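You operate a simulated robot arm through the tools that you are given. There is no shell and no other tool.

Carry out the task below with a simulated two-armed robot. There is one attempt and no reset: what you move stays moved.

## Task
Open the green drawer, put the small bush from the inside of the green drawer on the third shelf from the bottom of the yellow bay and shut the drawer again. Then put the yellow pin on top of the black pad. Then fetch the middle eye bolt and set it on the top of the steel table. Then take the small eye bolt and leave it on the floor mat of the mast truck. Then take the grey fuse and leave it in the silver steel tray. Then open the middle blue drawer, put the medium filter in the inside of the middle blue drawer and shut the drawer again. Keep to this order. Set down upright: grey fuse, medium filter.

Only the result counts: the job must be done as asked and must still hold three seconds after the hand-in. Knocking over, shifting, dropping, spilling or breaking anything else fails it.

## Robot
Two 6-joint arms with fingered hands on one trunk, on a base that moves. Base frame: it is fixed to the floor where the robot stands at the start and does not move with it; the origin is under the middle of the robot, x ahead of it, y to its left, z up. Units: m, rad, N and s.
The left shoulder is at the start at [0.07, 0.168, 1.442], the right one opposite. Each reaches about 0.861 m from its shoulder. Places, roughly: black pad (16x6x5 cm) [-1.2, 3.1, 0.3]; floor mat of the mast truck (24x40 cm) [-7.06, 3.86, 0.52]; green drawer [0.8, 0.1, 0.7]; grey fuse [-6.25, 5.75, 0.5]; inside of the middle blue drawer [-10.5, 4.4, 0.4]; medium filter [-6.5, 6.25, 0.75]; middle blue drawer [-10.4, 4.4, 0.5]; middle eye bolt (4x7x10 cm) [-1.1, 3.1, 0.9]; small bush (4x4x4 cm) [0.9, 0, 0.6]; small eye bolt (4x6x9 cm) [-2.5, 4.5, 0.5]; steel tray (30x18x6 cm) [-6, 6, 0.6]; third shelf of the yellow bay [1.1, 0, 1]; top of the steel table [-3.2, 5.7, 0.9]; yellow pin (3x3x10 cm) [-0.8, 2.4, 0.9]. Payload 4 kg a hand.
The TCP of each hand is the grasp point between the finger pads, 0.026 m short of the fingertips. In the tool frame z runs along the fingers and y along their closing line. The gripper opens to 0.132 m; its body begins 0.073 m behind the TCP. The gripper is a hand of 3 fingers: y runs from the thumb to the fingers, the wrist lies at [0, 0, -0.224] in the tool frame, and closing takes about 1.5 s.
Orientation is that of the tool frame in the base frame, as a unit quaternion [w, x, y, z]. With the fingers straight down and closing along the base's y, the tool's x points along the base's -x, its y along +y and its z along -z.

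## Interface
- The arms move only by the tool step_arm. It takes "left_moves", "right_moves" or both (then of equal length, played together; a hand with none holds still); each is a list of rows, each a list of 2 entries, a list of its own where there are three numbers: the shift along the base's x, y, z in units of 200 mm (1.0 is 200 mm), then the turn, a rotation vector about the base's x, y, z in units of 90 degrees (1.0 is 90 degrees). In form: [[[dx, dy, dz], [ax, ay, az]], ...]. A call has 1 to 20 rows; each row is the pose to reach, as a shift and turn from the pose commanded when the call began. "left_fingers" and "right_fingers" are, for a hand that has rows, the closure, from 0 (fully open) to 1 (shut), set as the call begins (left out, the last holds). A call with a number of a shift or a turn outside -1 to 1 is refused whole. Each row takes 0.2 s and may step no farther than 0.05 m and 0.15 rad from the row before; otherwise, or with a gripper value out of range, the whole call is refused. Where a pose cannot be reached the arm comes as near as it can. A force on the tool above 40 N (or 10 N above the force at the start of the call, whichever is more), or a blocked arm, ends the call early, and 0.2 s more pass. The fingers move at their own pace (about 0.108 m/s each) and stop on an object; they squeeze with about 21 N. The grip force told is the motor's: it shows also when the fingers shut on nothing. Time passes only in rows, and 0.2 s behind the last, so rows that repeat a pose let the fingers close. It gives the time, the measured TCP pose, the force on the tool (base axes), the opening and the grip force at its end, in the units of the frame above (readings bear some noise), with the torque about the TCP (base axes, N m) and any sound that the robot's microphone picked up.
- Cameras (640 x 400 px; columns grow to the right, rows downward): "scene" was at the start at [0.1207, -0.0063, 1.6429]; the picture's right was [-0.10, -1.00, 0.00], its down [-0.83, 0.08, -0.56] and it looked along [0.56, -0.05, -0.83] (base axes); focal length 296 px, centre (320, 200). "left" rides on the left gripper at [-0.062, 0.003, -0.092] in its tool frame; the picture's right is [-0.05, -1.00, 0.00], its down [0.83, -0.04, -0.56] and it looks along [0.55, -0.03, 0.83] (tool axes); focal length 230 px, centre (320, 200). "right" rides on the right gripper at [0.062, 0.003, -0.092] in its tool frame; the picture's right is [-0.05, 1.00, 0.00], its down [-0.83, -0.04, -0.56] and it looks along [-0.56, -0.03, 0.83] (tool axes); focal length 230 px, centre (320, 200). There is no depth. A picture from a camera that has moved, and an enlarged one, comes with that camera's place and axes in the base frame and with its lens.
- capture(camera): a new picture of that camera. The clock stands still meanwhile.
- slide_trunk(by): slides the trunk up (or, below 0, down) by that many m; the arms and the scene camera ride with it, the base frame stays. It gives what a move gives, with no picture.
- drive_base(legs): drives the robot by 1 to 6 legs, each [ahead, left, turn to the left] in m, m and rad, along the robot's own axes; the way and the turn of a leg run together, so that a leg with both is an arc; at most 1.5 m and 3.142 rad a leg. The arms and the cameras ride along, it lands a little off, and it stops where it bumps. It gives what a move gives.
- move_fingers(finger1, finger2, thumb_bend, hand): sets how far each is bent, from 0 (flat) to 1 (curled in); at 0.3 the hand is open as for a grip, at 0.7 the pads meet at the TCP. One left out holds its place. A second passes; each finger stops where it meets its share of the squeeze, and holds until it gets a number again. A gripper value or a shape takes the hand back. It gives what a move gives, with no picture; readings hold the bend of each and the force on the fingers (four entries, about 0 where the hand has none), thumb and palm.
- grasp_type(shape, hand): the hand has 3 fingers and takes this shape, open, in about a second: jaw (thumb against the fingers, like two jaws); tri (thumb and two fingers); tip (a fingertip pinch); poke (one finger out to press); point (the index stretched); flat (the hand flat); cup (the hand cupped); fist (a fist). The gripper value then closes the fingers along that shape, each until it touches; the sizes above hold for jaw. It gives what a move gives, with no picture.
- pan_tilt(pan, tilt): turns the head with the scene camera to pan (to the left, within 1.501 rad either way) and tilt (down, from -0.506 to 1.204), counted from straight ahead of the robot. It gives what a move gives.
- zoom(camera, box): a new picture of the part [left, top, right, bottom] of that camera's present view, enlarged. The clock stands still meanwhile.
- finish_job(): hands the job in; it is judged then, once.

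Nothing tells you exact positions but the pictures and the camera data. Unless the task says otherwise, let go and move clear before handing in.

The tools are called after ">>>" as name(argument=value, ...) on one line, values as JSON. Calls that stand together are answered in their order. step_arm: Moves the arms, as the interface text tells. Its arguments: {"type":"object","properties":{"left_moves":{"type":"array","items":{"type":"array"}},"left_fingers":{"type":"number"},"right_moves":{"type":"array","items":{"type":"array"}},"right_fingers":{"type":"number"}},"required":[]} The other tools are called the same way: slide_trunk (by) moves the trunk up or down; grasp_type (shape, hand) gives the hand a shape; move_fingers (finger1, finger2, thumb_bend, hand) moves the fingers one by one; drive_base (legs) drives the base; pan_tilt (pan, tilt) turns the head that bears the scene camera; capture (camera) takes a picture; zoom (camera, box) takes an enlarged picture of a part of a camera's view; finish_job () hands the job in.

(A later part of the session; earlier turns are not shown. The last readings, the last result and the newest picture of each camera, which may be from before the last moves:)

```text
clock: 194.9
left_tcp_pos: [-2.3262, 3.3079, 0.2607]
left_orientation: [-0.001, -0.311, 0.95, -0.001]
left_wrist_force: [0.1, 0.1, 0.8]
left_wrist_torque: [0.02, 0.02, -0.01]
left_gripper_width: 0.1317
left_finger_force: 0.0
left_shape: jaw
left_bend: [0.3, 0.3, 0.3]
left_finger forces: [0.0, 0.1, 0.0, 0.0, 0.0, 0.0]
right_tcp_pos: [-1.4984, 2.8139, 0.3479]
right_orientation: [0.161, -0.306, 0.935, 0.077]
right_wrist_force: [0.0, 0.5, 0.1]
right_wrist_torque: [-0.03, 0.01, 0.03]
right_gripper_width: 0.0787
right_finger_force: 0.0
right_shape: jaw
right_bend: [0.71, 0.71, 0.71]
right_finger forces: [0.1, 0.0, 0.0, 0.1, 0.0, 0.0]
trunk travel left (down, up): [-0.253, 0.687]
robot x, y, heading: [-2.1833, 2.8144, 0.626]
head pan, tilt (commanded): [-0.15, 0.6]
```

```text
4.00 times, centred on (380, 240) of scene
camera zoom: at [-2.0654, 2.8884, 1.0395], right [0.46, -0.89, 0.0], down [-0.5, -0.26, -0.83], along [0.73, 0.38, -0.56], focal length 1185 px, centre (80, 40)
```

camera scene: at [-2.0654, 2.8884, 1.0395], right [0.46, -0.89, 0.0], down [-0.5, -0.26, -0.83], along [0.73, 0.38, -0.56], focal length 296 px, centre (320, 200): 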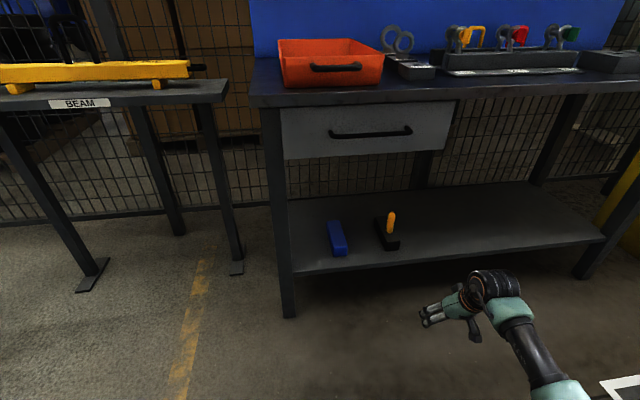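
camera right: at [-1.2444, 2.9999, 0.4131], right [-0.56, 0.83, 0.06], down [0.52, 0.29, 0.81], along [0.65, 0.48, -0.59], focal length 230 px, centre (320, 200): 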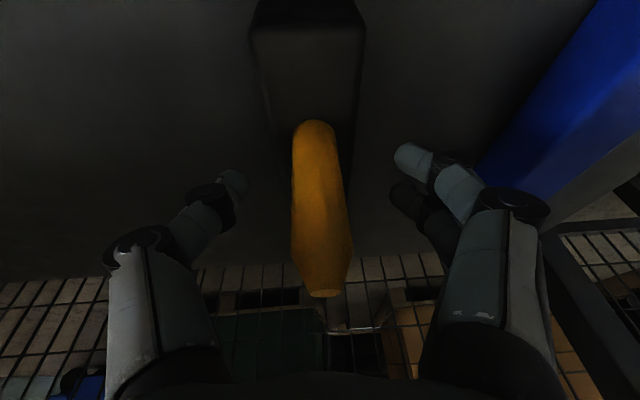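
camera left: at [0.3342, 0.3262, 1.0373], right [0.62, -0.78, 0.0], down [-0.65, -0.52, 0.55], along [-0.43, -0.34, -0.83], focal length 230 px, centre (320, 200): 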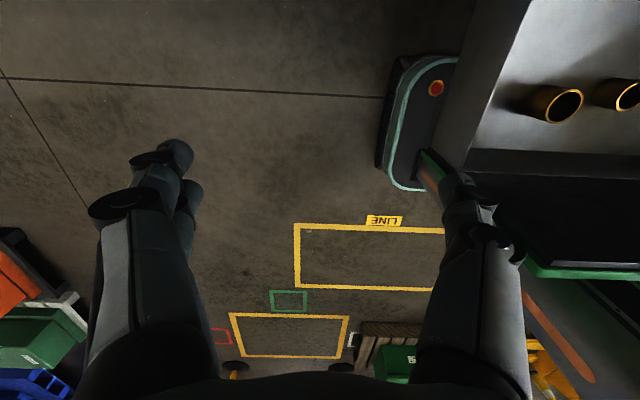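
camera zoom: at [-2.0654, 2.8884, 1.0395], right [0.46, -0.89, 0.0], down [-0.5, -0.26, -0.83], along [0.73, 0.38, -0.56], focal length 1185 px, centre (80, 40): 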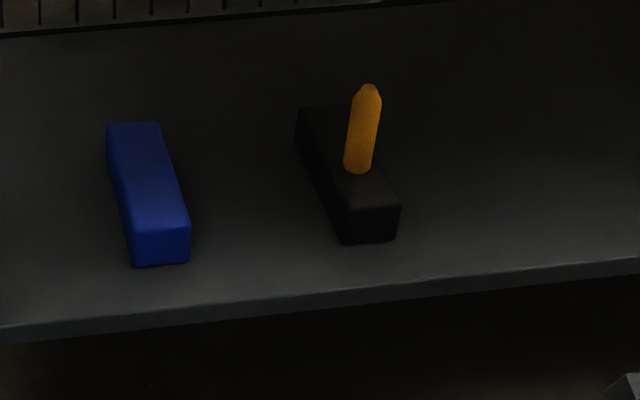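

The yellow pin stands on the black pad: step two done. Next is the M16 (middle) eye bolt; I'll raise the trunk and look at the rings' orientation.

>>> slide_trunk(by=0.4)

>>> slide_trunk(by=0.25)

>>> step_arm(right_moves=[[[0, 0, 0.1], [-0.044, 0.06, 0]], [[0, 0, 0.2], [-0.087, 0.12, 0]], [[0, 0, 0.3], [-0.1307, 0.1795, 0]], [[0, 0, 0.4], [-0.1307, 0.1795, 0]]])

>>> pan_tilt(pan=0.0, tilt=0.7)

>>> capture(camera="scene")

>>> zoom(camera="scene", box=[270, 120, 390, 220])

```text
clock: 198.7
left_tcp_pos: [-2.3249, 3.3063, 0.6602]
left_orientation: [0.0, -0.31, 0.951, -0.001]
left_wrist_force: [0.6, 0.5, 0.1]
left_wrist_torque: [-0.02, 0.0, 0.01]
left_gripper_width: 0.1318
left_finger_force: 0.0
left_shape: jaw
left_bend: [0.3, 0.3, 0.3]
left_finger forces: [0.1, 0.0, 0.1, 0.0, 0.0, 0.0]
right_tcp_pos: [-1.499, 2.8151, 0.7474]
right_orientation: [0.161, -0.306, 0.935, 0.078]
right_wrist_force: [-0.2, -0.3, 0.3]
right_wrist_torque: [0.01, 0.01, 0.02]
right_gripper_width: 0.0788
right_finger_force: 0.0
right_shape: jaw
right_bend: [0.71, 0.71, 0.71]
right_finger forces: [0.1, 0.0, 0.0, 0.0, 0.0, 0.1]
trunk travel left (down, up): [-0.653, 0.287]
robot x, y, heading: [-2.1828, 2.8169, 0.632]
head pan, tilt (commanded): [-0.15, 0.6]
```

```text
clock: 201.3
left_tcp_pos: [-2.3259, 3.3084, 0.9117]
left_orientation: [-0.001, -0.311, 0.951, -0.001]
left_wrist_force: [-0.6, 0.8, 1.5]
left_wrist_torque: [0.0, 0.02, 0.02]
left_gripper_width: 0.1317
left_finger_force: 0.1
left_shape: jaw
left_bend: [0.3, 0.3, 0.3]
left_finger forces: [0.1, 0.0, 0.1, 0.0, 0.0, 0.1]
right_tcp_pos: [-1.4998, 2.8157, 0.9965]
right_orientation: [0.161, -0.307, 0.935, 0.077]
right_wrist_force: [-0.7, -0.2, -0.1]
right_wrist_torque: [0.0, 0.01, -0.06]
right_gripper_width: 0.0786
right_finger_force: 0.1
right_shape: jaw
right_bend: [0.71, 0.71, 0.71]
right_finger forces: [0.0, 0.0, 0.1, 0.1, 0.0, 0.0]
trunk travel left (down, up): [-0.903, 0.037]
robot x, y, heading: [-2.1848, 2.817, 0.628]
head pan, tilt (commanded): [-0.15, 0.6]
```

```text
clock: 202.3
left_tcp_pos: [-2.3267, 3.3086, 0.9101]
left_orientation: [0.0, -0.312, 0.95, -0.002]
left_wrist_force: [0.4, -0.3, 0.2]
left_wrist_torque: [0.0, 0.01, -0.01]
left_gripper_width: 0.1321
left_finger_force: 0.1
left_shape: jaw
left_bend: [0.3, 0.3, 0.3]
left_finger forces: [0.0, 0.0, 0.0, 0.1, 0.1, 0.0]
right_tcp_pos: [-1.4991, 2.814, 1.0789]
right_orientation: [-0.005, -0.308, 0.951, 0.024]
right_wrist_force: [-0.5, 0.0, 0.4]
right_wrist_torque: [-0.01, 0.02, 0.0]
right_gripper_width: 0.079
right_finger_force: 0.0
right_shape: jaw
right_bend: [0.71, 0.71, 0.71]
right_finger forces: [0.0, 0.1, 0.0, 0.1, 0.1, 0.0]
trunk travel left (down, up): [-0.903, 0.037]
robot x, y, heading: [-2.181, 2.8162, 0.63]
head pan, tilt (commanded): [-0.15, 0.6]
```

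```text
clock: 203.0
left_tcp_pos: [-2.3263, 3.307, 0.9118]
left_orientation: [-0.002, -0.31, 0.951, -0.001]
left_wrist_force: [0.0, -0.2, -0.1]
left_wrist_torque: [0.02, 0.03, -0.02]
left_gripper_width: 0.1319
left_finger_force: 0.0
left_shape: jaw
left_bend: [0.3, 0.3, 0.3]
left_finger forces: [0.0, 0.0, 0.0, 0.0, 0.0, 0.0]
right_tcp_pos: [-1.5015, 2.8141, 1.0779]
right_orientation: [-0.004, -0.308, 0.951, 0.023]
right_wrist_force: [0.4, 0.0, 0.4]
right_wrist_torque: [0.02, 0.01, 0.05]
right_gripper_width: 0.0788
right_finger_force: 0.1
right_shape: jaw
right_bend: [0.71, 0.71, 0.71]
right_finger forces: [0.0, 0.1, 0.1, 0.1, 0.0, 0.1]
trunk travel left (down, up): [-0.903, 0.037]
robot x, y, heading: [-2.1852, 2.8169, 0.626]
head pan, tilt (commanded): [0.0, 0.7]
```

```text
taken
camera scene: at [-2.0751, 2.8975, 1.6809], right [0.59, -0.81, 0.0], down [-0.52, -0.38, -0.77], along [0.62, 0.45, -0.64], focal length 296 px, centre (320, 200)
```

scene: 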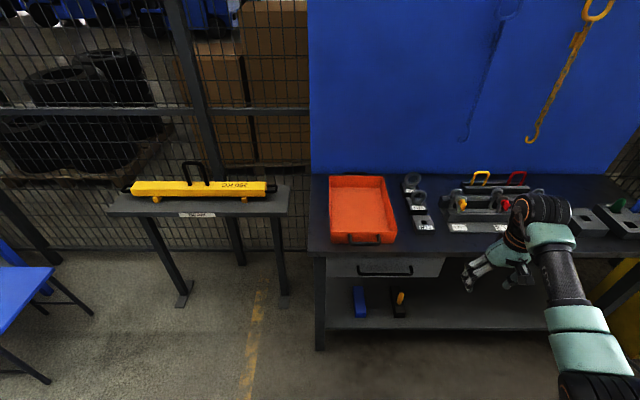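

```text
4.00 times, centred on (330, 170) of scene
camera zoom: at [-2.0751, 2.8975, 1.6809], right [0.59, -0.81, 0.0], down [-0.52, -0.38, -0.77], along [0.62, 0.45, -0.64], focal length 1185 px, centre (280, 320)
```

zoom: 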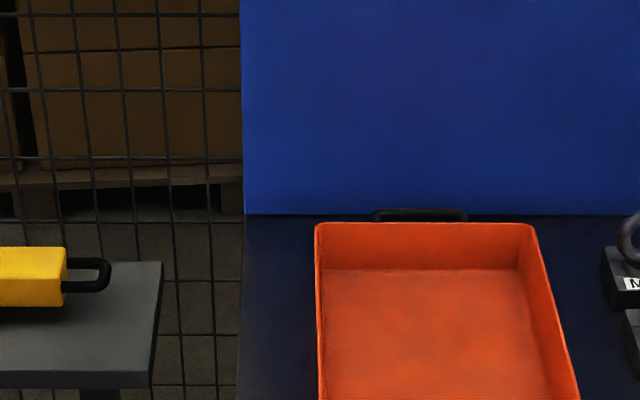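

>>> zoom(camera="scene", box=[380, 150, 480, 250])

```text
4.00 times, centred on (430, 200) of scene
camera zoom: at [-2.0751, 2.8975, 1.6809], right [0.59, -0.81, 0.0], down [-0.52, -0.38, -0.77], along [0.62, 0.45, -0.64], focal length 1185 px, centre (-120, 200)
```

zoom: 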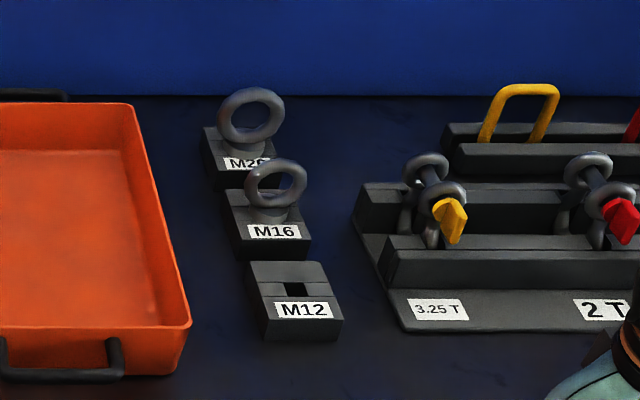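

The M16 ring's plane faces me, so I want the hand to close fore-and-aft on its top arc. I'll test rotating the right hand 90° about the vertical here in free space.

>>> step_arm(right_moves=[[[0, 0, 0], [0, 0, -0.09]], [[0, 0, 0], [0, 0, -0.18]], [[0, 0, 0], [0, 0, -0.27]], [[0, 0, 0], [0, 0, -0.36]], [[0, 0, 0], [0, 0, -0.45]], [[0, 0, 0], [0, 0, -0.54]], [[0, 0, 0], [0, 0, -0.63]], [[0, 0, 0], [0, 0, -0.72]], [[0, 0, 0], [0, 0, -0.81]], [[0, 0, 0], [0, 0, -0.9]], [[0, 0, 0], [0, 0, -0.98]]])

>>> capture(camera="scene")

```text
clock: 205.4
left_tcp_pos: [-2.3254, 3.3076, 0.9122]
left_orientation: [0.0, -0.311, 0.95, -0.001]
left_wrist_force: [-0.3, 0.4, -0.4]
left_wrist_torque: [0.01, -0.01, 0.0]
left_gripper_width: 0.1321
left_finger_force: 0.0
left_shape: jaw
left_bend: [0.3, 0.3, 0.3]
left_finger forces: [0.0, 0.0, 0.1, 0.0, 0.0, 0.1]
right_tcp_pos: [-1.4905, 2.816, 1.0745]
right_orientation: [0.014, 0.439, 0.898, 0.018]
right_wrist_force: [0.3, -0.2, -0.1]
right_wrist_torque: [0.04, 0.01, -0.01]
right_gripper_width: 0.0789
right_finger_force: 0.0
right_shape: jaw
right_bend: [0.71, 0.71, 0.71]
right_finger forces: [0.1, 0.0, 0.1, 0.1, 0.0, 0.0]
right hand out of reach, approached as far as the arm can: row 11
trunk travel left (down, up): [-0.903, 0.037]
robot x, y, heading: [-2.1839, 2.8184, 0.632]
head pan, tilt (commanded): [0.0, 0.7]
```

```text
taken
camera scene: at [-2.0744, 2.8982, 1.6808], right [0.59, -0.81, 0.0], down [-0.52, -0.38, -0.76], along [0.62, 0.45, -0.64], focal length 296 px, centre (320, 200)
```

scene: 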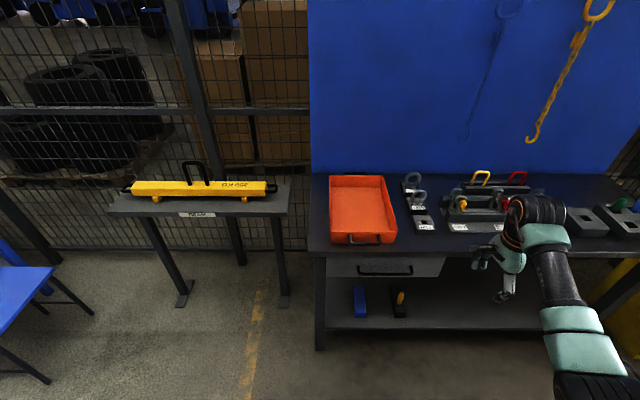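

The hand rotated fine: it now closes fore-and-aft. The M16 ring centre is at about [-1.103, 3.115, 0.930] with its top at 0.962. I'll drive forward to bring the hand above it.

>>> drive_base(legs=[[0.42, 0.012, 0]])

>>> capture(camera="right")

>>> capture(camera="scene")

```text
clock: 208.0
left_tcp_pos: [-1.9946, 3.5645, 0.9114]
left_orientation: [0.0, -0.311, 0.95, -0.001]
left_wrist_force: [0.1, -0.2, 0.2]
left_wrist_torque: [-0.02, 0.02, -0.03]
left_gripper_width: 0.1321
left_finger_force: 0.2
left_shape: jaw
left_bend: [0.3, 0.3, 0.3]
left_finger forces: [0.0, 0.0, 0.0, 0.1, 0.1, 0.0]
right_tcp_pos: [-1.1564, 3.073, 1.0769]
right_orientation: [0.014, 0.436, 0.899, 0.019]
right_wrist_force: [0.6, 0.1, -0.1]
right_wrist_torque: [0.02, -0.02, -0.01]
right_gripper_width: 0.0789
right_finger_force: 0.0
right_shape: jaw
right_bend: [0.71, 0.71, 0.71]
right_finger forces: [0.1, 0.0, 0.0, 0.1, 0.1, 0.0]
trunk travel left (down, up): [-0.903, 0.037]
robot x, y, heading: [-1.8502, 3.0775, 0.629]
head pan, tilt (commanded): [0.0, 0.7]
```

```text
taken
camera right: at [-1.1968, 3.1234, 1.1682], right [0.82, 0.58, 0.05], down [0.46, -0.69, 0.56], along [0.35, -0.44, -0.83], focal length 230 px, centre (320, 200)
```

right: 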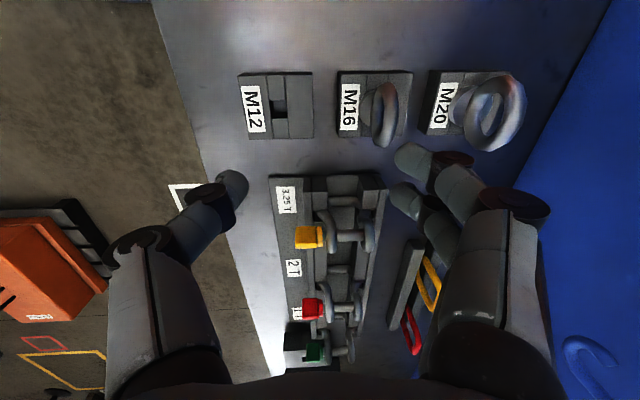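

```text
taken
camera scene: at [-1.7435, 3.1545, 1.6811], right [0.59, -0.81, 0.0], down [-0.52, -0.38, -0.77], along [0.62, 0.45, -0.64], focal length 296 px, centre (320, 200)
```

scene: 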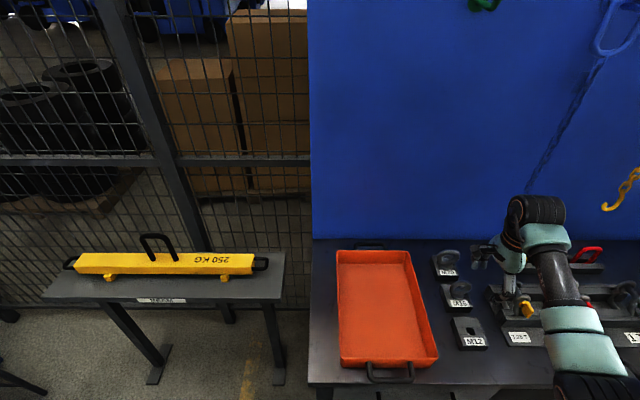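

The M16 ring is at about [-1.101, 3.116]. I'll narrow the opening, move 7 cm forward above it, and descend partway to check alignment.

>>> step_arm(right_moves=[[[0.09, 0.07, 0], [0, 0, 0]], [[0.18, 0.14, 0], [0, 0, 0]], [[0.277, 0.215, 0], [0, 0, 0]], [[0.277, 0.215, -0.15], [0, 0, 0]], [[0.277, 0.215, -0.3], [0, 0, 0]]], right_fingers=0.55)

>>> capture(camera="right")

>>> zoom(camera="scene", box=[420, 200, 580, 350])

```text
clock: 209.2
left_tcp_pos: [-1.9941, 3.5649, 0.9104]
left_orientation: [-0.001, -0.311, 0.95, -0.001]
left_wrist_force: [-0.1, 0.3, 0.1]
left_wrist_torque: [0.0, -0.03, 0.01]
left_gripper_width: 0.1322
left_finger_force: 0.1
left_shape: jaw
left_bend: [0.3, 0.3, 0.3]
left_finger forces: [0.0, 0.0, 0.1, 0.0, 0.1, 0.0]
right_tcp_pos: [-1.1115, 3.0985, 1.0216]
right_orientation: [0.009, 0.437, 0.899, 0.025]
right_wrist_force: [-1.1, 0.8, -0.4]
right_wrist_torque: [0.01, -0.05, 0.02]
right_gripper_width: 0.0599
right_finger_force: 0.0
right_shape: jaw
right_bend: [0.73, 0.73, 0.7]
right_finger forces: [0.1, 0.0, 0.0, 0.0, 0.0, 0.0]
right hand out of reach, approached as far as the arm can: row 3, 4, 5
trunk travel left (down, up): [-0.903, 0.037]
robot x, y, heading: [-1.8488, 3.0784, 0.631]
head pan, tilt (commanded): [0.0, 0.7]
```

```text
taken
camera right: at [-1.1513, 3.146, 1.1143], right [0.82, 0.58, 0.05], down [0.46, -0.7, 0.55], along [0.35, -0.42, -0.84], focal length 230 px, centre (320, 200)
```

right: 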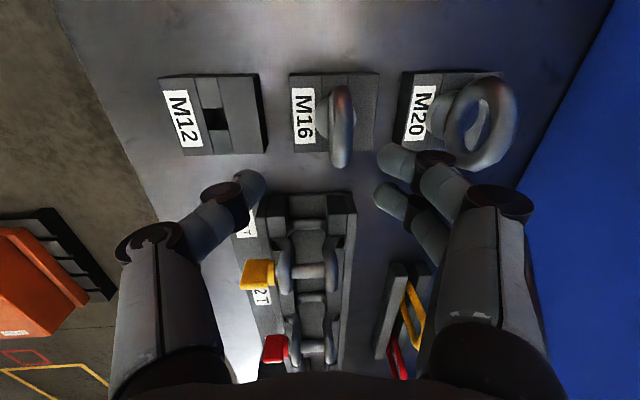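

```text
2.67 times, centred on (500, 275) of scene
camera zoom: at [-1.7414, 3.1561, 1.6809], right [0.59, -0.81, 0.0], down [-0.52, -0.38, -0.76], along [0.62, 0.45, -0.64], focal length 790 px, centre (-160, 0)
```

zoom: 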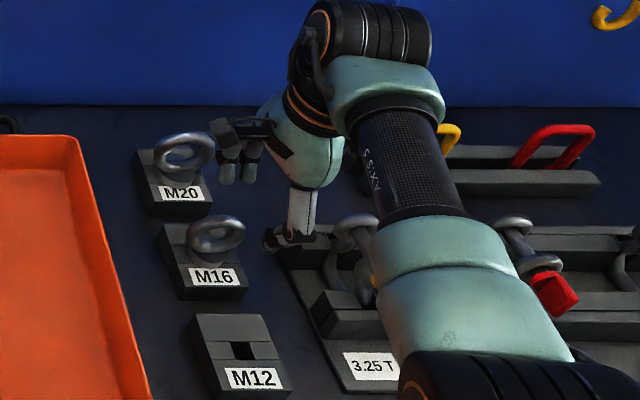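

The hand is about 2 cm short and 1 cm to the right. I'll correct with a small base move.

>>> drive_base(legs=[[0.02, 0.011, 0]])

>>> capture(camera="right")

```text
clock: 210.0
left_tcp_pos: [-1.986, 3.5815, 0.9134]
left_orientation: [0.001, -0.311, 0.95, 0.002]
left_wrist_force: [0.3, -0.2, 0.1]
left_wrist_torque: [0.02, -0.03, -0.01]
left_gripper_width: 0.1318
left_finger_force: 0.0
left_shape: jaw
left_bend: [0.3, 0.3, 0.3]
left_finger forces: [0.0, 0.0, 0.1, 0.0, 0.0, 0.1]
right_tcp_pos: [-1.1055, 3.1138, 1.0231]
right_orientation: [0.008, 0.437, 0.899, 0.029]
right_wrist_force: [0.0, -1.0, 0.0]
right_wrist_torque: [0.08, -0.03, 0.0]
right_gripper_width: 0.06
right_finger_force: 0.0
right_shape: jaw
right_bend: [0.73, 0.73, 0.7]
right_finger forces: [0.1, 0.0, 0.0, 0.0, 0.0, 0.0]
trunk travel left (down, up): [-0.903, 0.037]
robot x, y, heading: [-1.8437, 3.0918, 0.634]
head pan, tilt (commanded): [0.0, 0.7]
```

```text
taken
camera right: at [-1.1444, 3.1613, 1.1166], right [0.82, 0.58, 0.06], down [0.46, -0.7, 0.54], along [0.35, -0.42, -0.84], focal length 230 px, centre (320, 200)
```

right: 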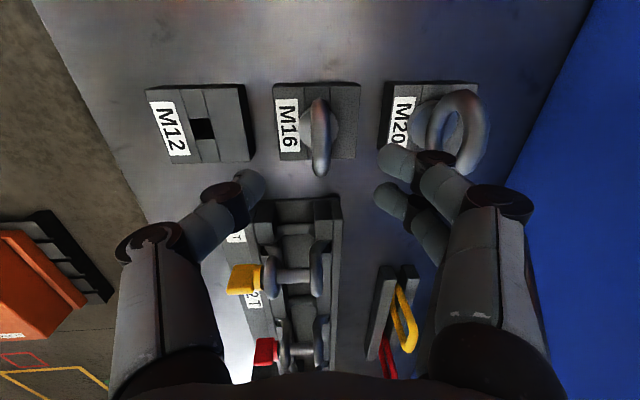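

Aligned. I'll lower with the trunk (arm is near full reach).

>>> slide_trunk(by=-0.045)

>>> capture(camera="right")

>>> zoom(camera="scene", box=[420, 200, 580, 350])

```text
clock: 210.9
left_tcp_pos: [-1.984, 3.5855, 0.8652]
left_orientation: [0.0, -0.312, 0.95, -0.002]
left_wrist_force: [0.4, -0.2, -0.1]
left_wrist_torque: [-0.02, -0.01, -0.02]
left_gripper_width: 0.132
left_finger_force: 0.0
left_shape: jaw
left_bend: [0.3, 0.3, 0.3]
left_finger forces: [0.0, 0.1, 0.0, 0.0, 0.0, 0.0]
right_tcp_pos: [-1.1024, 3.1188, 0.9753]
right_orientation: [0.009, 0.437, 0.899, 0.026]
right_wrist_force: [0.7, -0.2, -0.5]
right_wrist_torque: [-0.03, 0.02, 0.02]
right_gripper_width: 0.0601
right_finger_force: 0.1
right_shape: jaw
right_bend: [0.73, 0.73, 0.7]
right_finger forces: [0.0, 0.0, 0.0, 0.0, 0.1, 0.1]
trunk travel left (down, up): [-0.858, 0.082]
robot x, y, heading: [-1.8423, 3.0965, 0.628]
head pan, tilt (commanded): [0.0, 0.7]
```

```text
taken
camera right: at [-1.1419, 3.1667, 1.0693], right [0.82, 0.58, 0.05], down [0.46, -0.7, 0.55], along [0.35, -0.42, -0.84], focal length 230 px, centre (320, 200)
```

right: 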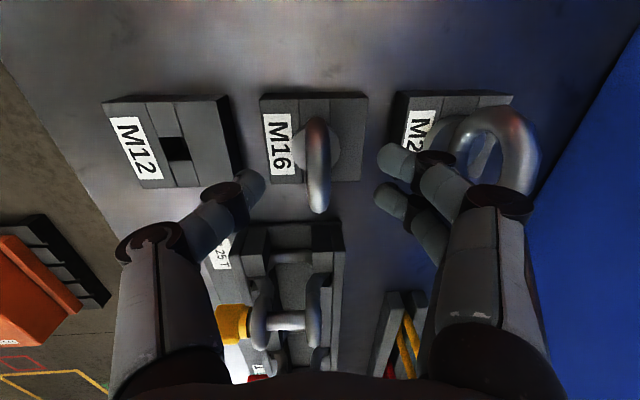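

```text
2.67 times, centred on (500, 275) of scene
camera zoom: at [-1.7319, 3.1773, 1.6357], right [0.59, -0.81, 0.0], down [-0.52, -0.38, -0.76], along [0.62, 0.45, -0.64], focal length 790 px, centre (-160, 0)
```

zoom: 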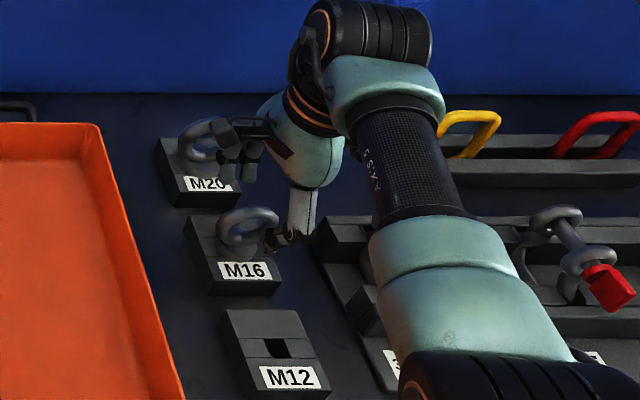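

>>> slide_trunk(by=-0.023)

>>> capture(camera="right")

```text
clock: 211.6
left_tcp_pos: [-1.9847, 3.5863, 0.8423]
left_orientation: [-0.001, -0.312, 0.95, -0.001]
left_wrist_force: [-0.9, -0.3, -0.4]
left_wrist_torque: [0.02, 0.01, 0.04]
left_gripper_width: 0.1318
left_finger_force: 0.1
left_shape: jaw
left_bend: [0.3, 0.3, 0.3]
left_finger forces: [0.1, 0.0, 0.0, 0.0, 0.1, 0.0]
right_tcp_pos: [-1.1026, 3.1178, 0.9533]
right_orientation: [0.009, 0.437, 0.899, 0.027]
right_wrist_force: [0.1, 0.4, 0.1]
right_wrist_torque: [0.01, 0.01, -0.03]
right_gripper_width: 0.06
right_finger_force: 0.1
right_shape: jaw
right_bend: [0.73, 0.73, 0.7]
right_finger forces: [0.0, 0.1, 0.1, 0.1, 0.0, 0.0]
trunk travel left (down, up): [-0.835, 0.105]
robot x, y, heading: [-1.843, 3.0986, 0.628]
head pan, tilt (commanded): [0.0, 0.7]
```

```text
taken
camera right: at [-1.1421, 3.1663, 1.0465], right [0.82, 0.58, 0.05], down [0.46, -0.7, 0.55], along [0.35, -0.42, -0.84], focal length 230 px, centre (320, 200)
```

right: 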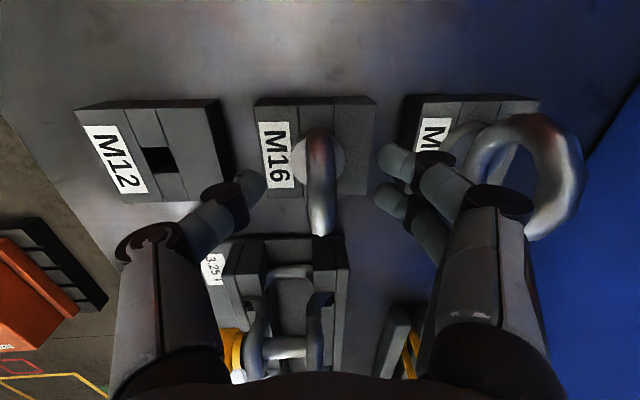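

The ring is between thumb and fingers. Closing on it.

>>> step_arm(right_moves=[[[0, 0, 0], [0, 0, 0]], [[0, 0, 0], [0, 0, 0]], [[0, 0, 0], [0, 0, 0]], [[0, 0, 0], [0, 0, 0]], [[0, 0, 0], [0, 0, 0]], [[0, 0, 0], [0, 0, 0]]], right_fingers=1.0)

>>> capture(camera="right")

```text
clock: 213.0
left_tcp_pos: [-1.9823, 3.5855, 0.8429]
left_orientation: [0.0, -0.312, 0.95, -0.001]
left_wrist_force: [-0.7, -0.3, -0.3]
left_wrist_torque: [-0.03, -0.02, 0.01]
left_gripper_width: 0.1319
left_finger_force: 0.3
left_shape: jaw
left_bend: [0.3, 0.3, 0.3]
left_finger forces: [0.0, 0.0, 0.0, 0.0, 0.1, 0.1]
right_tcp_pos: [-1.1014, 3.1196, 0.9529]
right_orientation: [0.008, 0.437, 0.899, 0.026]
right_wrist_force: [0.5, 1.9, -0.6]
right_wrist_torque: [0.19, -0.09, 0.01]
right_gripper_width: 0.0001
right_finger_force: 20.8
right_shape: jaw
right_bend: [0.72, 0.7, 0.72]
right_finger forces: [10.2, 8.8, 0.1, 0.1, 16.2, 0.1]
trunk travel left (down, up): [-0.835, 0.105]
robot x, y, heading: [-1.8428, 3.095, 0.63]
head pan, tilt (commanded): [0.0, 0.7]
```

```text
taken
camera right: at [-1.1416, 3.1665, 1.046], right [0.82, 0.58, 0.05], down [0.46, -0.7, 0.55], along [0.35, -0.42, -0.84], focal length 230 px, centre (320, 200)
```

right: 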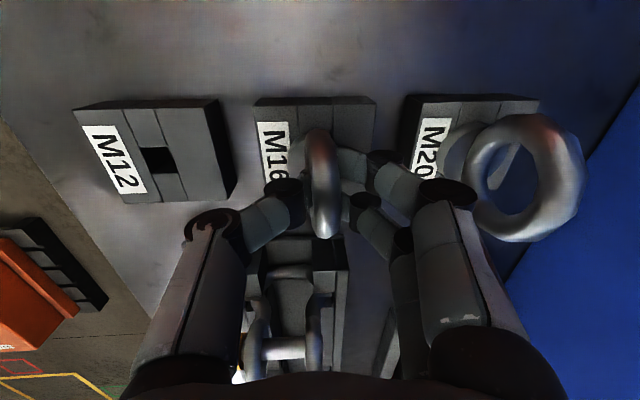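

Gripped by all three fingers. Lifting with the trunk.

>>> slide_trunk(by=0.03)

>>> slide_trunk(by=0.07)

>>> capture(camera="right")

>>> zoom(camera="scene", box=[420, 200, 580, 350])

```text
clock: 213.7
left_tcp_pos: [-1.9833, 3.5847, 0.8732]
left_orientation: [-0.001, -0.311, 0.95, -0.002]
left_wrist_force: [-0.7, -0.2, 0.0]
left_wrist_torque: [0.01, -0.01, 0.01]
left_gripper_width: 0.1321
left_finger_force: 0.0
left_shape: jaw
left_bend: [0.3, 0.3, 0.3]
left_finger forces: [0.1, 0.1, 0.0, 0.1, 0.0, 0.0]
right_tcp_pos: [-1.1023, 3.1184, 0.9831]
right_orientation: [0.009, 0.437, 0.899, 0.025]
right_wrist_force: [0.4, 0.5, -3.4]
right_wrist_torque: [0.0, -0.02, -0.01]
right_gripper_width: 0.0
right_finger_force: 21.6
right_shape: jaw
right_bend: [0.73, 0.7, 0.72]
right_finger forces: [0.0, 0.1, 0.1, 0.0, 0.1, 0.0]
trunk travel left (down, up): [-0.865, 0.075]
robot x, y, heading: [-1.8418, 3.0957, 0.633]
head pan, tilt (commanded): [0.0, 0.7]
```

```text
clock: 214.8
left_tcp_pos: [-1.9854, 3.5849, 0.9433]
left_orientation: [0.0, -0.311, 0.95, -0.001]
left_wrist_force: [-0.4, 0.4, 0.5]
left_wrist_torque: [-0.01, 0.0, 0.04]
left_gripper_width: 0.1315
left_finger_force: 0.1
left_shape: jaw
left_bend: [0.3, 0.3, 0.3]
left_finger forces: [0.0, 0.0, 0.0, 0.1, 0.0, 0.0]
right_tcp_pos: [-1.1024, 3.1181, 1.0533]
right_orientation: [0.008, 0.437, 0.899, 0.026]
right_wrist_force: [-0.1, -0.6, -2.6]
right_wrist_torque: [0.06, -0.03, 0.02]
right_gripper_width: 0.0001
right_finger_force: 20.6
right_shape: jaw
right_bend: [0.73, 0.7, 0.72]
right_finger forces: [0.0, 0.0, 0.1, 0.1, 0.0, 0.1]
trunk travel left (down, up): [-0.935, 0.005]
robot x, y, heading: [-1.8405, 3.0976, 0.632]
head pan, tilt (commanded): [0.0, 0.7]
```

```text
taken
camera right: at [-1.1419, 3.1661, 1.1463], right [0.82, 0.58, 0.05], down [0.46, -0.7, 0.55], along [0.35, -0.42, -0.84], focal length 230 px, centre (320, 200)
```

right: 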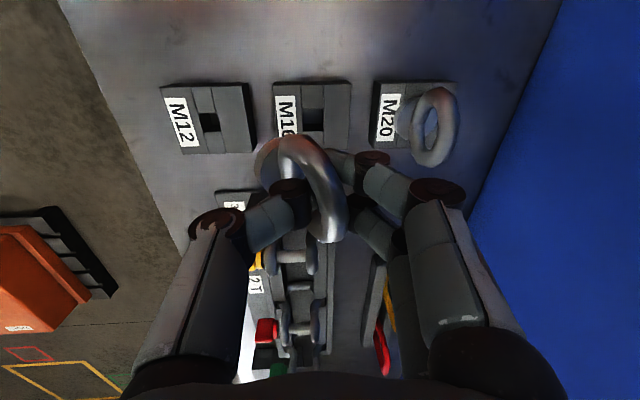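

```text
2.67 times, centred on (500, 275) of scene
camera zoom: at [-1.7318, 3.1762, 1.7128], right [0.59, -0.81, 0.0], down [-0.52, -0.38, -0.76], along [0.62, 0.45, -0.64], focal length 790 px, centre (-160, 0)
```

zoom: 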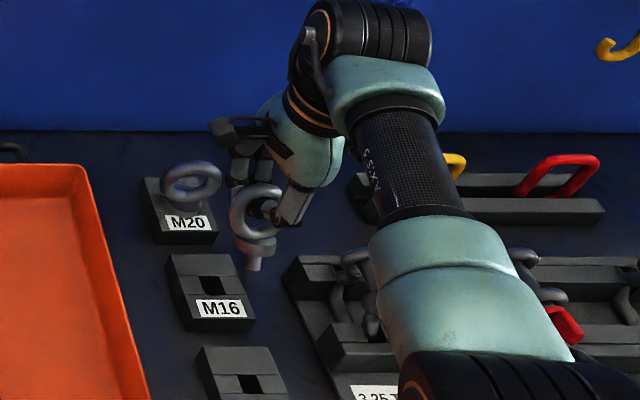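

The M16 bolt hangs securely, its ring linked through the closed fingers. I'll back away from the bench and turn towards the steel table.

>>> drive_base(legs=[[-0.5, 0, 0], [0, 0, 1.2]])

>>> pan_tilt(pan=0.0, tilt=0.4)

>>> capture(camera="scene")

>>> capture(camera="right")

```text
clock: 220.7
left_tcp_pos: [-2.7467, 2.8472, 0.942]
left_orientation: [-0.001, 0.795, -0.606, 0.001]
left_wrist_force: [0.4, -1.2, 0.4]
left_wrist_torque: [-0.02, 0.01, -0.02]
left_gripper_width: 0.1318
left_finger_force: 0.0
left_shape: jaw
left_bend: [0.3, 0.3, 0.3]
left_finger forces: [0.1, 0.0, 0.0, 0.1, 0.0, 0.0]
right_tcp_pos: [-1.9939, 3.5042, 1.0527]
right_orientation: [-0.008, -0.15, 0.988, 0.026]
right_wrist_force: [-0.4, -0.1, -3.4]
right_wrist_torque: [0.0, 0.03, 0.0]
right_gripper_width: 0.0001
right_finger_force: 21.1
right_shape: jaw
right_bend: [0.73, 0.7, 0.72]
right_finger forces: [0.1, 0.0, 0.0, 0.0, 0.0, 0.0]
trunk travel left (down, up): [-0.935, 0.005]
robot x, y, heading: [-2.2376, 2.8071, 1.842]
head pan, tilt (commanded): [0.0, 0.7]
```

```text
clock: 221.5
left_tcp_pos: [-2.7468, 2.8468, 0.9438]
left_orientation: [0.0, 0.795, -0.607, 0.002]
left_wrist_force: [1.0, 0.5, -0.4]
left_wrist_torque: [-0.03, -0.01, 0.03]
left_gripper_width: 0.1321
left_finger_force: 0.1
left_shape: jaw
left_bend: [0.3, 0.3, 0.3]
left_finger forces: [0.0, 0.0, 0.1, 0.1, 0.0, 0.0]
right_tcp_pos: [-1.9947, 3.5032, 1.0528]
right_orientation: [-0.007, -0.151, 0.988, 0.026]
right_wrist_force: [0.1, 0.0, -2.1]
right_wrist_torque: [0.06, -0.01, -0.04]
right_gripper_width: 0.0
right_finger_force: 21.1
right_shape: jaw
right_bend: [0.73, 0.7, 0.72]
right_finger forces: [0.0, 0.0, 0.0, 0.0, 0.0, 0.0]
trunk travel left (down, up): [-0.935, 0.005]
robot x, y, heading: [-2.2399, 2.8095, 1.833]
head pan, tilt (commanded): [0.0, 0.4]
```

```text
taken
camera scene: at [-2.2758, 2.9445, 1.7396], right [0.97, 0.26, 0.0], down [0.1, -0.38, -0.92], along [-0.24, 0.89, -0.39], focal length 296 px, centre (320, 200)
```

scene: 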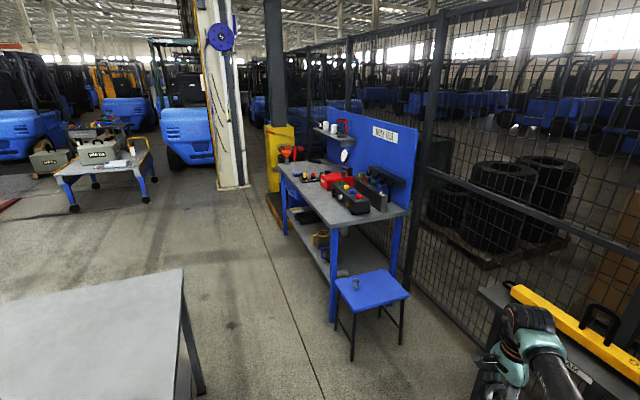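

```text
taken
camera right: at [-2.0527, 3.4847, 1.1462], right [-0.25, 0.97, 0.05], down [0.82, 0.18, 0.55], along [0.52, 0.18, -0.84], focal length 230 px, centre (320, 200)
```

right: 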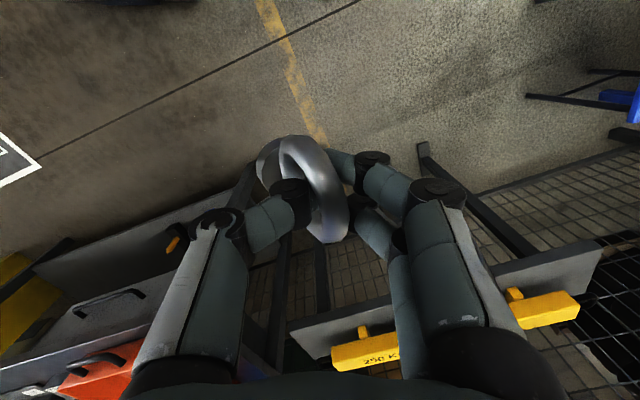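

The hand is clear of the beam table. I see several tables; I'll zoom to identify the steel table near [-3.2, 5.7] and the small eye bolt on the blue stool.

>>> zoom(camera="scene", box=[240, 90, 440, 240])

>>> zoom(camera="scene", box=[0, 90, 240, 240])

>>> zoom(camera="scene", box=[310, 250, 430, 350])

```text
2.67 times, centred on (340, 165) of scene
camera zoom: at [-2.2758, 2.9445, 1.7396], right [0.97, 0.26, 0.0], down [0.1, -0.38, -0.92], along [-0.24, 0.89, -0.39], focal length 790 px, centre (267, 293)
```

zoom: 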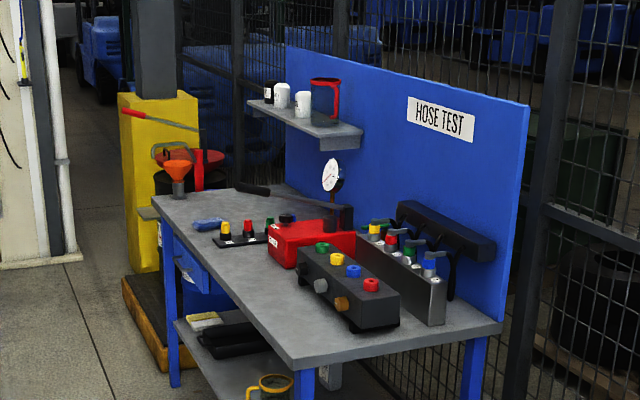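

```text
2.67 times, centred on (120, 165) of scene
camera zoom: at [-2.2758, 2.9445, 1.7396], right [0.97, 0.26, 0.0], down [0.1, -0.38, -0.92], along [-0.24, 0.89, -0.39], focal length 790 px, centre (853, 293)
```

zoom: 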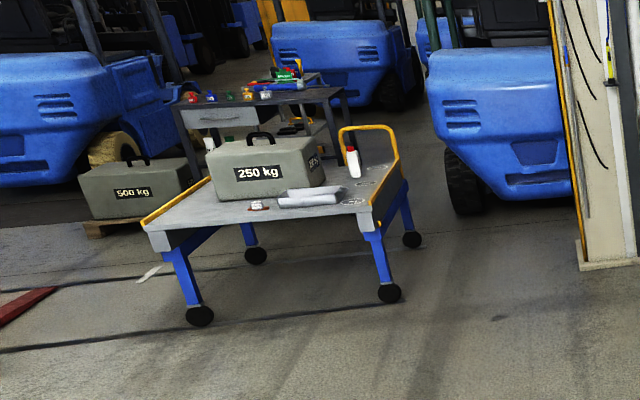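

```text
4.00 times, centred on (370, 300) of scene
camera zoom: at [-2.2758, 2.9445, 1.7396], right [0.97, 0.26, 0.0], down [0.1, -0.38, -0.92], along [-0.24, 0.89, -0.39], focal length 1185 px, centre (120, -200)
```

zoom: 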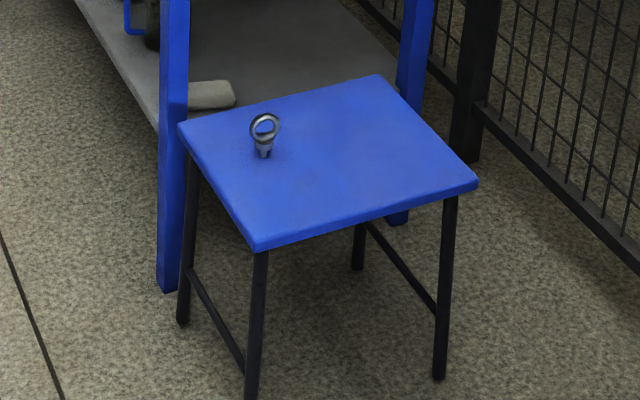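

The small eye bolt stands on the blue stool. The HOSE TEST bench (steel top) is the only table near [-3.2, 5.7]; I'll look left to check the other grey table and the way through.

>>> pan_tilt(pan=0.7, tilt=0.6)

>>> capture(camera="scene")

>>> pan_tilt(pan=0.2, tilt=0.75)

>>> capture(camera="scene")

```text
clock: 222.6
left_tcp_pos: [-2.7466, 2.8467, 0.9428]
left_orientation: [-0.001, 0.795, -0.606, 0.002]
left_wrist_force: [0.2, -0.4, -0.1]
left_wrist_torque: [-0.01, -0.01, -0.03]
left_gripper_width: 0.132
left_finger_force: 0.1
left_shape: jaw
left_bend: [0.3, 0.3, 0.3]
left_finger forces: [0.0, 0.1, 0.0, 0.0, 0.1, 0.1]
right_tcp_pos: [-1.9952, 3.504, 1.0526]
right_orientation: [-0.009, -0.151, 0.988, 0.025]
right_wrist_force: [-1.1, -0.7, -3.0]
right_wrist_torque: [0.04, 0.01, 0.02]
right_gripper_width: 0.0
right_finger_force: 21.2
right_shape: jaw
right_bend: [0.73, 0.7, 0.72]
right_finger forces: [0.0, 0.0, 0.0, 0.0, 0.0, 0.0]
trunk travel left (down, up): [-0.935, 0.005]
robot x, y, heading: [-2.2385, 2.8062, 1.836]
head pan, tilt (commanded): [0.7, 0.6]
```

```text
taken
camera scene: at [-2.3239, 2.9056, 1.7215], right [0.57, 0.82, 0.0], down [0.46, -0.32, -0.83], along [-0.68, 0.47, -0.56], focal length 296 px, centre (320, 200)
```

scene: 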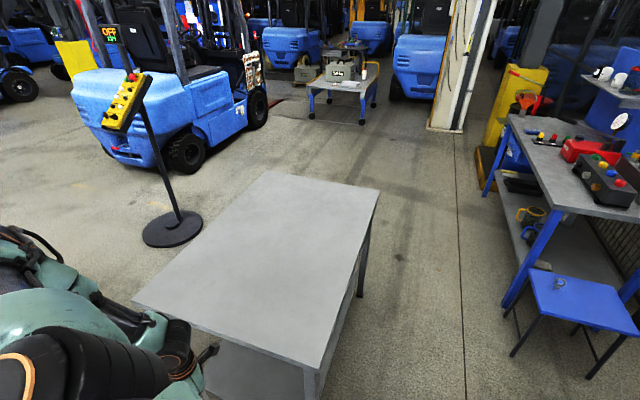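

```text
clock: 223.5
left_tcp_pos: [-2.7468, 2.8478, 0.9428]
left_orientation: [0.001, 0.796, -0.606, 0.001]
left_wrist_force: [-0.4, 0.0, 0.5]
left_wrist_torque: [-0.01, 0.01, 0.0]
left_gripper_width: 0.1318
left_finger_force: 0.0
left_shape: jaw
left_bend: [0.3, 0.3, 0.3]
left_finger forces: [0.0, 0.0, 0.0, 0.0, 0.0, 0.0]
right_tcp_pos: [-1.9957, 3.5024, 1.0531]
right_orientation: [-0.008, -0.149, 0.988, 0.026]
right_wrist_force: [-0.3, -0.8, -2.4]
right_wrist_torque: [-0.01, -0.01, -0.02]
right_gripper_width: 0.0001
right_finger_force: 21.2
right_shape: jaw
right_bend: [0.73, 0.7, 0.72]
right_finger forces: [0.0, 0.1, 0.1, 0.0, 0.0, 0.1]
trunk travel left (down, up): [-0.935, 0.005]
robot x, y, heading: [-2.2379, 2.8025, 1.838]
head pan, tilt (commanded): [0.201, 0.75]
```

```text
taken
camera scene: at [-2.2887, 2.9292, 1.7086], right [0.89, 0.45, 0.0], down [0.31, -0.61, -0.73], along [-0.33, 0.65, -0.68], focal length 296 px, centre (320, 200)
```

scene: 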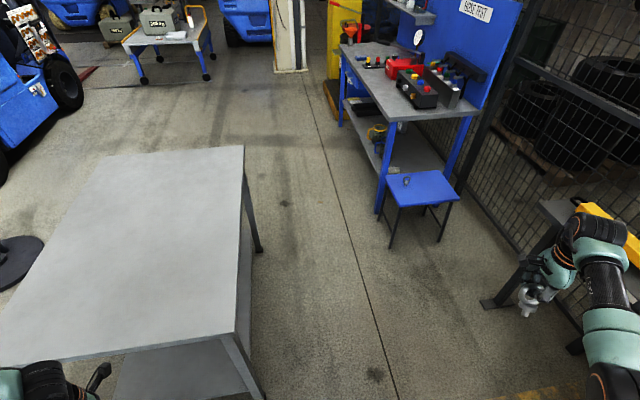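

There is also a bare all-steel table close by (centre about [-3.2, 3.3]), so I must determine which table is meant. I'll measure the tops' heights by lowering the trunk for parallax.

>>> slide_trunk(by=-0.25)

>>> capture(camera="scene")

>>> zoom(camera="scene", box=[300, 0, 500, 125])

```text
clock: 226.1
left_tcp_pos: [-2.7466, 2.8471, 0.6924]
left_orientation: [0.0, 0.795, -0.606, 0.001]
left_wrist_force: [-0.4, -0.2, 0.4]
left_wrist_torque: [0.01, -0.01, 0.01]
left_gripper_width: 0.132
left_finger_force: 0.0
left_shape: jaw
left_bend: [0.3, 0.3, 0.3]
left_finger forces: [0.1, 0.0, 0.1, 0.0, 0.1, 0.0]
right_tcp_pos: [-1.9947, 3.5032, 0.8028]
right_orientation: [-0.007, -0.152, 0.988, 0.026]
right_wrist_force: [0.4, -0.2, -2.4]
right_wrist_torque: [0.04, 0.02, 0.01]
right_gripper_width: 0.0
right_finger_force: 21.1
right_shape: jaw
right_bend: [0.73, 0.7, 0.72]
right_finger forces: [0.0, 0.0, 0.0, 0.1, 0.1, 0.1]
trunk travel left (down, up): [-0.685, 0.255]
robot x, y, heading: [-2.2381, 2.8031, 1.838]
head pan, tilt (commanded): [0.201, 0.75]
```

```text
taken
camera scene: at [-2.2886, 2.929, 1.4586], right [0.89, 0.45, 0.0], down [0.31, -0.61, -0.73], along [-0.33, 0.65, -0.68], focal length 296 px, centre (320, 200)
```

scene: 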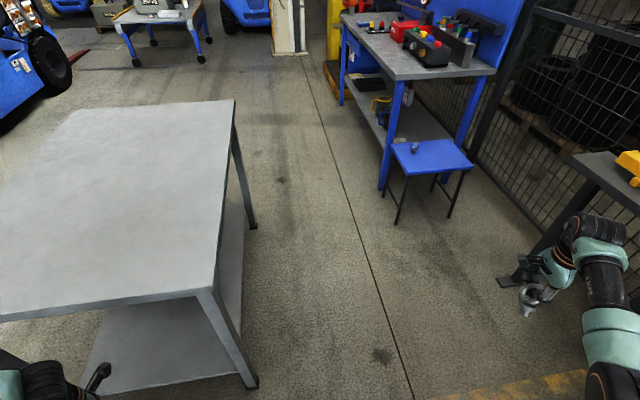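

```text
3.20 times, centred on (400, 62) of scene
camera zoom: at [-2.2886, 2.929, 1.4586], right [0.89, 0.45, 0.0], down [0.31, -0.61, -0.73], along [-0.33, 0.65, -0.68], focal length 948 px, centre (64, 640)
```

zoom: 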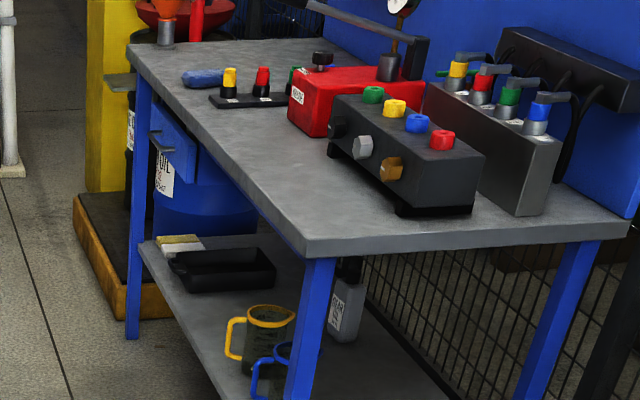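

Both tops have z≈0.85. The HOSE TEST bench is the one at the stated place; I'll tuck the left arm in and move through the gap to examine it from its front.

>>> slide_trunk(by=0.25)

>>> step_arm(left_moves=[[[0.087, 0.127, 0.05], [0, 0, 0]], [[0.174, 0.255, 0.1], [0, 0, 0]], [[0.261, 0.382, 0.15], [0, 0, 0]], [[0.348, 0.51, 0.2], [0, 0, 0]], [[0.435, 0.637, 0.25], [0, 0, 0]]])

>>> step_arm(left_moves=[[[0.087, 0.127, 0.05], [0, 0, 0]], [[0.174, 0.255, 0.1], [0, 0, 0]], [[0.261, 0.382, 0.15], [0, 0, 0]], [[0.348, 0.51, 0.2], [0, 0, 0]], [[0.435, 0.637, 0.25], [0, 0, 0]]])

>>> drive_base(legs=[[0.58, -0.1, 0], [0.85, 0.33, 0]])

>>> pan_tilt(pan=0.0, tilt=0.6)

>>> capture(camera="scene")

```text
clock: 228.7
left_tcp_pos: [-2.7465, 2.8476, 0.9416]
left_orientation: [0.0, 0.795, -0.606, 0.002]
left_wrist_force: [-0.4, -0.1, -0.6]
left_wrist_torque: [0.0, -0.02, 0.04]
left_gripper_width: 0.1317
left_finger_force: 0.2
left_shape: jaw
left_bend: [0.3, 0.3, 0.3]
left_finger forces: [0.0, 0.0, 0.0, 0.0, 0.0, 0.1]
right_tcp_pos: [-1.9943, 3.5027, 1.0512]
right_orientation: [-0.007, -0.15, 0.988, 0.025]
right_wrist_force: [-0.7, 0.3, -2.7]
right_wrist_torque: [0.01, 0.04, 0.01]
right_gripper_width: 0.0
right_finger_force: 21.1
right_shape: jaw
right_bend: [0.73, 0.7, 0.72]
right_finger forces: [0.0, 0.0, 0.1, 0.0, 0.0, 0.0]
trunk travel left (down, up): [-0.935, 0.005]
robot x, y, heading: [-2.2409, 2.8053, 1.838]
head pan, tilt (commanded): [0.201, 0.75]
```

```text
clock: 229.9
left_tcp_pos: [-2.6597, 2.9737, 0.9924]
left_orientation: [0.0, 0.795, -0.607, 0.001]
left_wrist_force: [-0.1, 0.3, -1.0]
left_wrist_torque: [0.01, 0.0, 0.01]
left_gripper_width: 0.1317
left_finger_force: 0.2
left_shape: jaw
left_bend: [0.3, 0.3, 0.3]
left_finger forces: [0.1, 0.0, 0.0, 0.0, 0.0, 0.0]
right_tcp_pos: [-1.9936, 3.5043, 1.0522]
right_orientation: [-0.008, -0.15, 0.988, 0.026]
right_wrist_force: [0.0, 0.3, -2.9]
right_wrist_torque: [-0.03, 0.0, 0.0]
right_gripper_width: 0.0
right_finger_force: 20.9
right_shape: jaw
right_bend: [0.73, 0.7, 0.72]
right_finger forces: [0.0, 0.0, 0.0, 0.1, 0.0, 0.1]
trunk travel left (down, up): [-0.935, 0.005]
robot x, y, heading: [-2.2361, 2.8078, 1.837]
head pan, tilt (commanded): [0.201, 0.75]
```

```text
clock: 231.1
left_tcp_pos: [-2.5715, 3.105, 1.0444]
left_orientation: [0.0, 0.795, -0.607, 0.0]
left_wrist_force: [0.7, 0.0, -0.8]
left_wrist_torque: [-0.01, 0.01, 0.0]
left_gripper_width: 0.1321
left_finger_force: 0.1
left_shape: jaw
left_bend: [0.3, 0.3, 0.3]
left_finger forces: [0.1, 0.0, 0.0, 0.1, 0.0, 0.1]
right_tcp_pos: [-1.9942, 3.5052, 1.0519]
right_orientation: [-0.009, -0.15, 0.988, 0.025]
right_wrist_force: [0.0, 0.9, -3.0]
right_wrist_torque: [0.01, 0.02, 0.02]
right_gripper_width: 0.0001
right_finger_force: 21.5
right_shape: jaw
right_bend: [0.73, 0.7, 0.72]
right_finger forces: [0.1, 0.1, 0.0, 0.0, 0.0, 0.0]
trunk travel left (down, up): [-0.935, 0.005]
robot x, y, heading: [-2.2379, 2.8039, 1.835]
head pan, tilt (commanded): [0.201, 0.75]
```

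```text
clock: 238.8
left_tcp_pos: [-3.1605, 4.4124, 1.0435]
left_orientation: [0.0, 0.797, -0.605, 0.002]
left_wrist_force: [-0.3, -0.4, 0.3]
left_wrist_torque: [0.0, 0.03, 0.03]
left_gripper_width: 0.132
left_finger_force: 0.2
left_shape: jaw
left_bend: [0.3, 0.3, 0.3]
left_finger forces: [0.0, 0.0, 0.0, 0.0, 0.0, 0.0]
right_tcp_pos: [-2.5838, 4.816, 1.053]
right_orientation: [-0.009, -0.152, 0.988, 0.026]
right_wrist_force: [0.1, 0.7, -2.3]
right_wrist_torque: [0.04, 0.02, 0.01]
right_gripper_width: 0.0
right_finger_force: 21.0
right_shape: jaw
right_bend: [0.73, 0.7, 0.72]
right_finger forces: [0.0, 0.0, 0.0, 0.0, 0.0, 0.0]
trunk travel left (down, up): [-0.935, 0.005]
robot x, y, heading: [-2.8237, 4.1164, 1.839]
head pan, tilt (commanded): [0.201, 0.75]
```

```text
clock: 239.5
left_tcp_pos: [-3.1614, 4.4133, 1.0428]
left_orientation: [0.001, 0.796, -0.605, 0.001]
left_wrist_force: [-1.1, 0.0, 0.0]
left_wrist_torque: [-0.01, 0.03, 0.02]
left_gripper_width: 0.1319
left_finger_force: 0.1
left_shape: jaw
left_bend: [0.3, 0.3, 0.3]
left_finger forces: [0.1, 0.1, 0.1, 0.0, 0.0, 0.0]
right_tcp_pos: [-2.5838, 4.8173, 1.0521]
right_orientation: [-0.007, -0.152, 0.988, 0.025]
right_wrist_force: [-0.3, 0.3, -1.7]
right_wrist_torque: [0.02, 0.0, 0.01]
right_gripper_width: 0.0
right_finger_force: 21.2
right_shape: jaw
right_bend: [0.73, 0.7, 0.72]
right_finger forces: [0.0, 0.0, 0.0, 0.1, 0.1, 0.0]
trunk travel left (down, up): [-0.935, 0.005]
robot x, y, heading: [-2.8238, 4.1165, 1.845]
head pan, tilt (commanded): [0.0, 0.6]
```

```text
taken
camera scene: at [-2.8614, 4.2531, 1.7214], right [0.96, 0.27, 0.0], down [0.15, -0.55, -0.82], along [-0.22, 0.79, -0.57], focal length 296 px, centre (320, 200)
```

scene: 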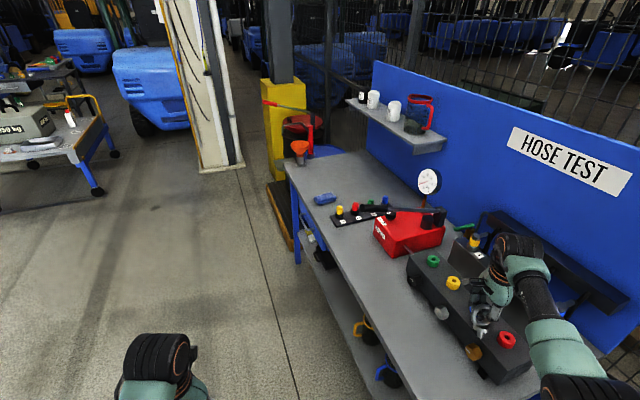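

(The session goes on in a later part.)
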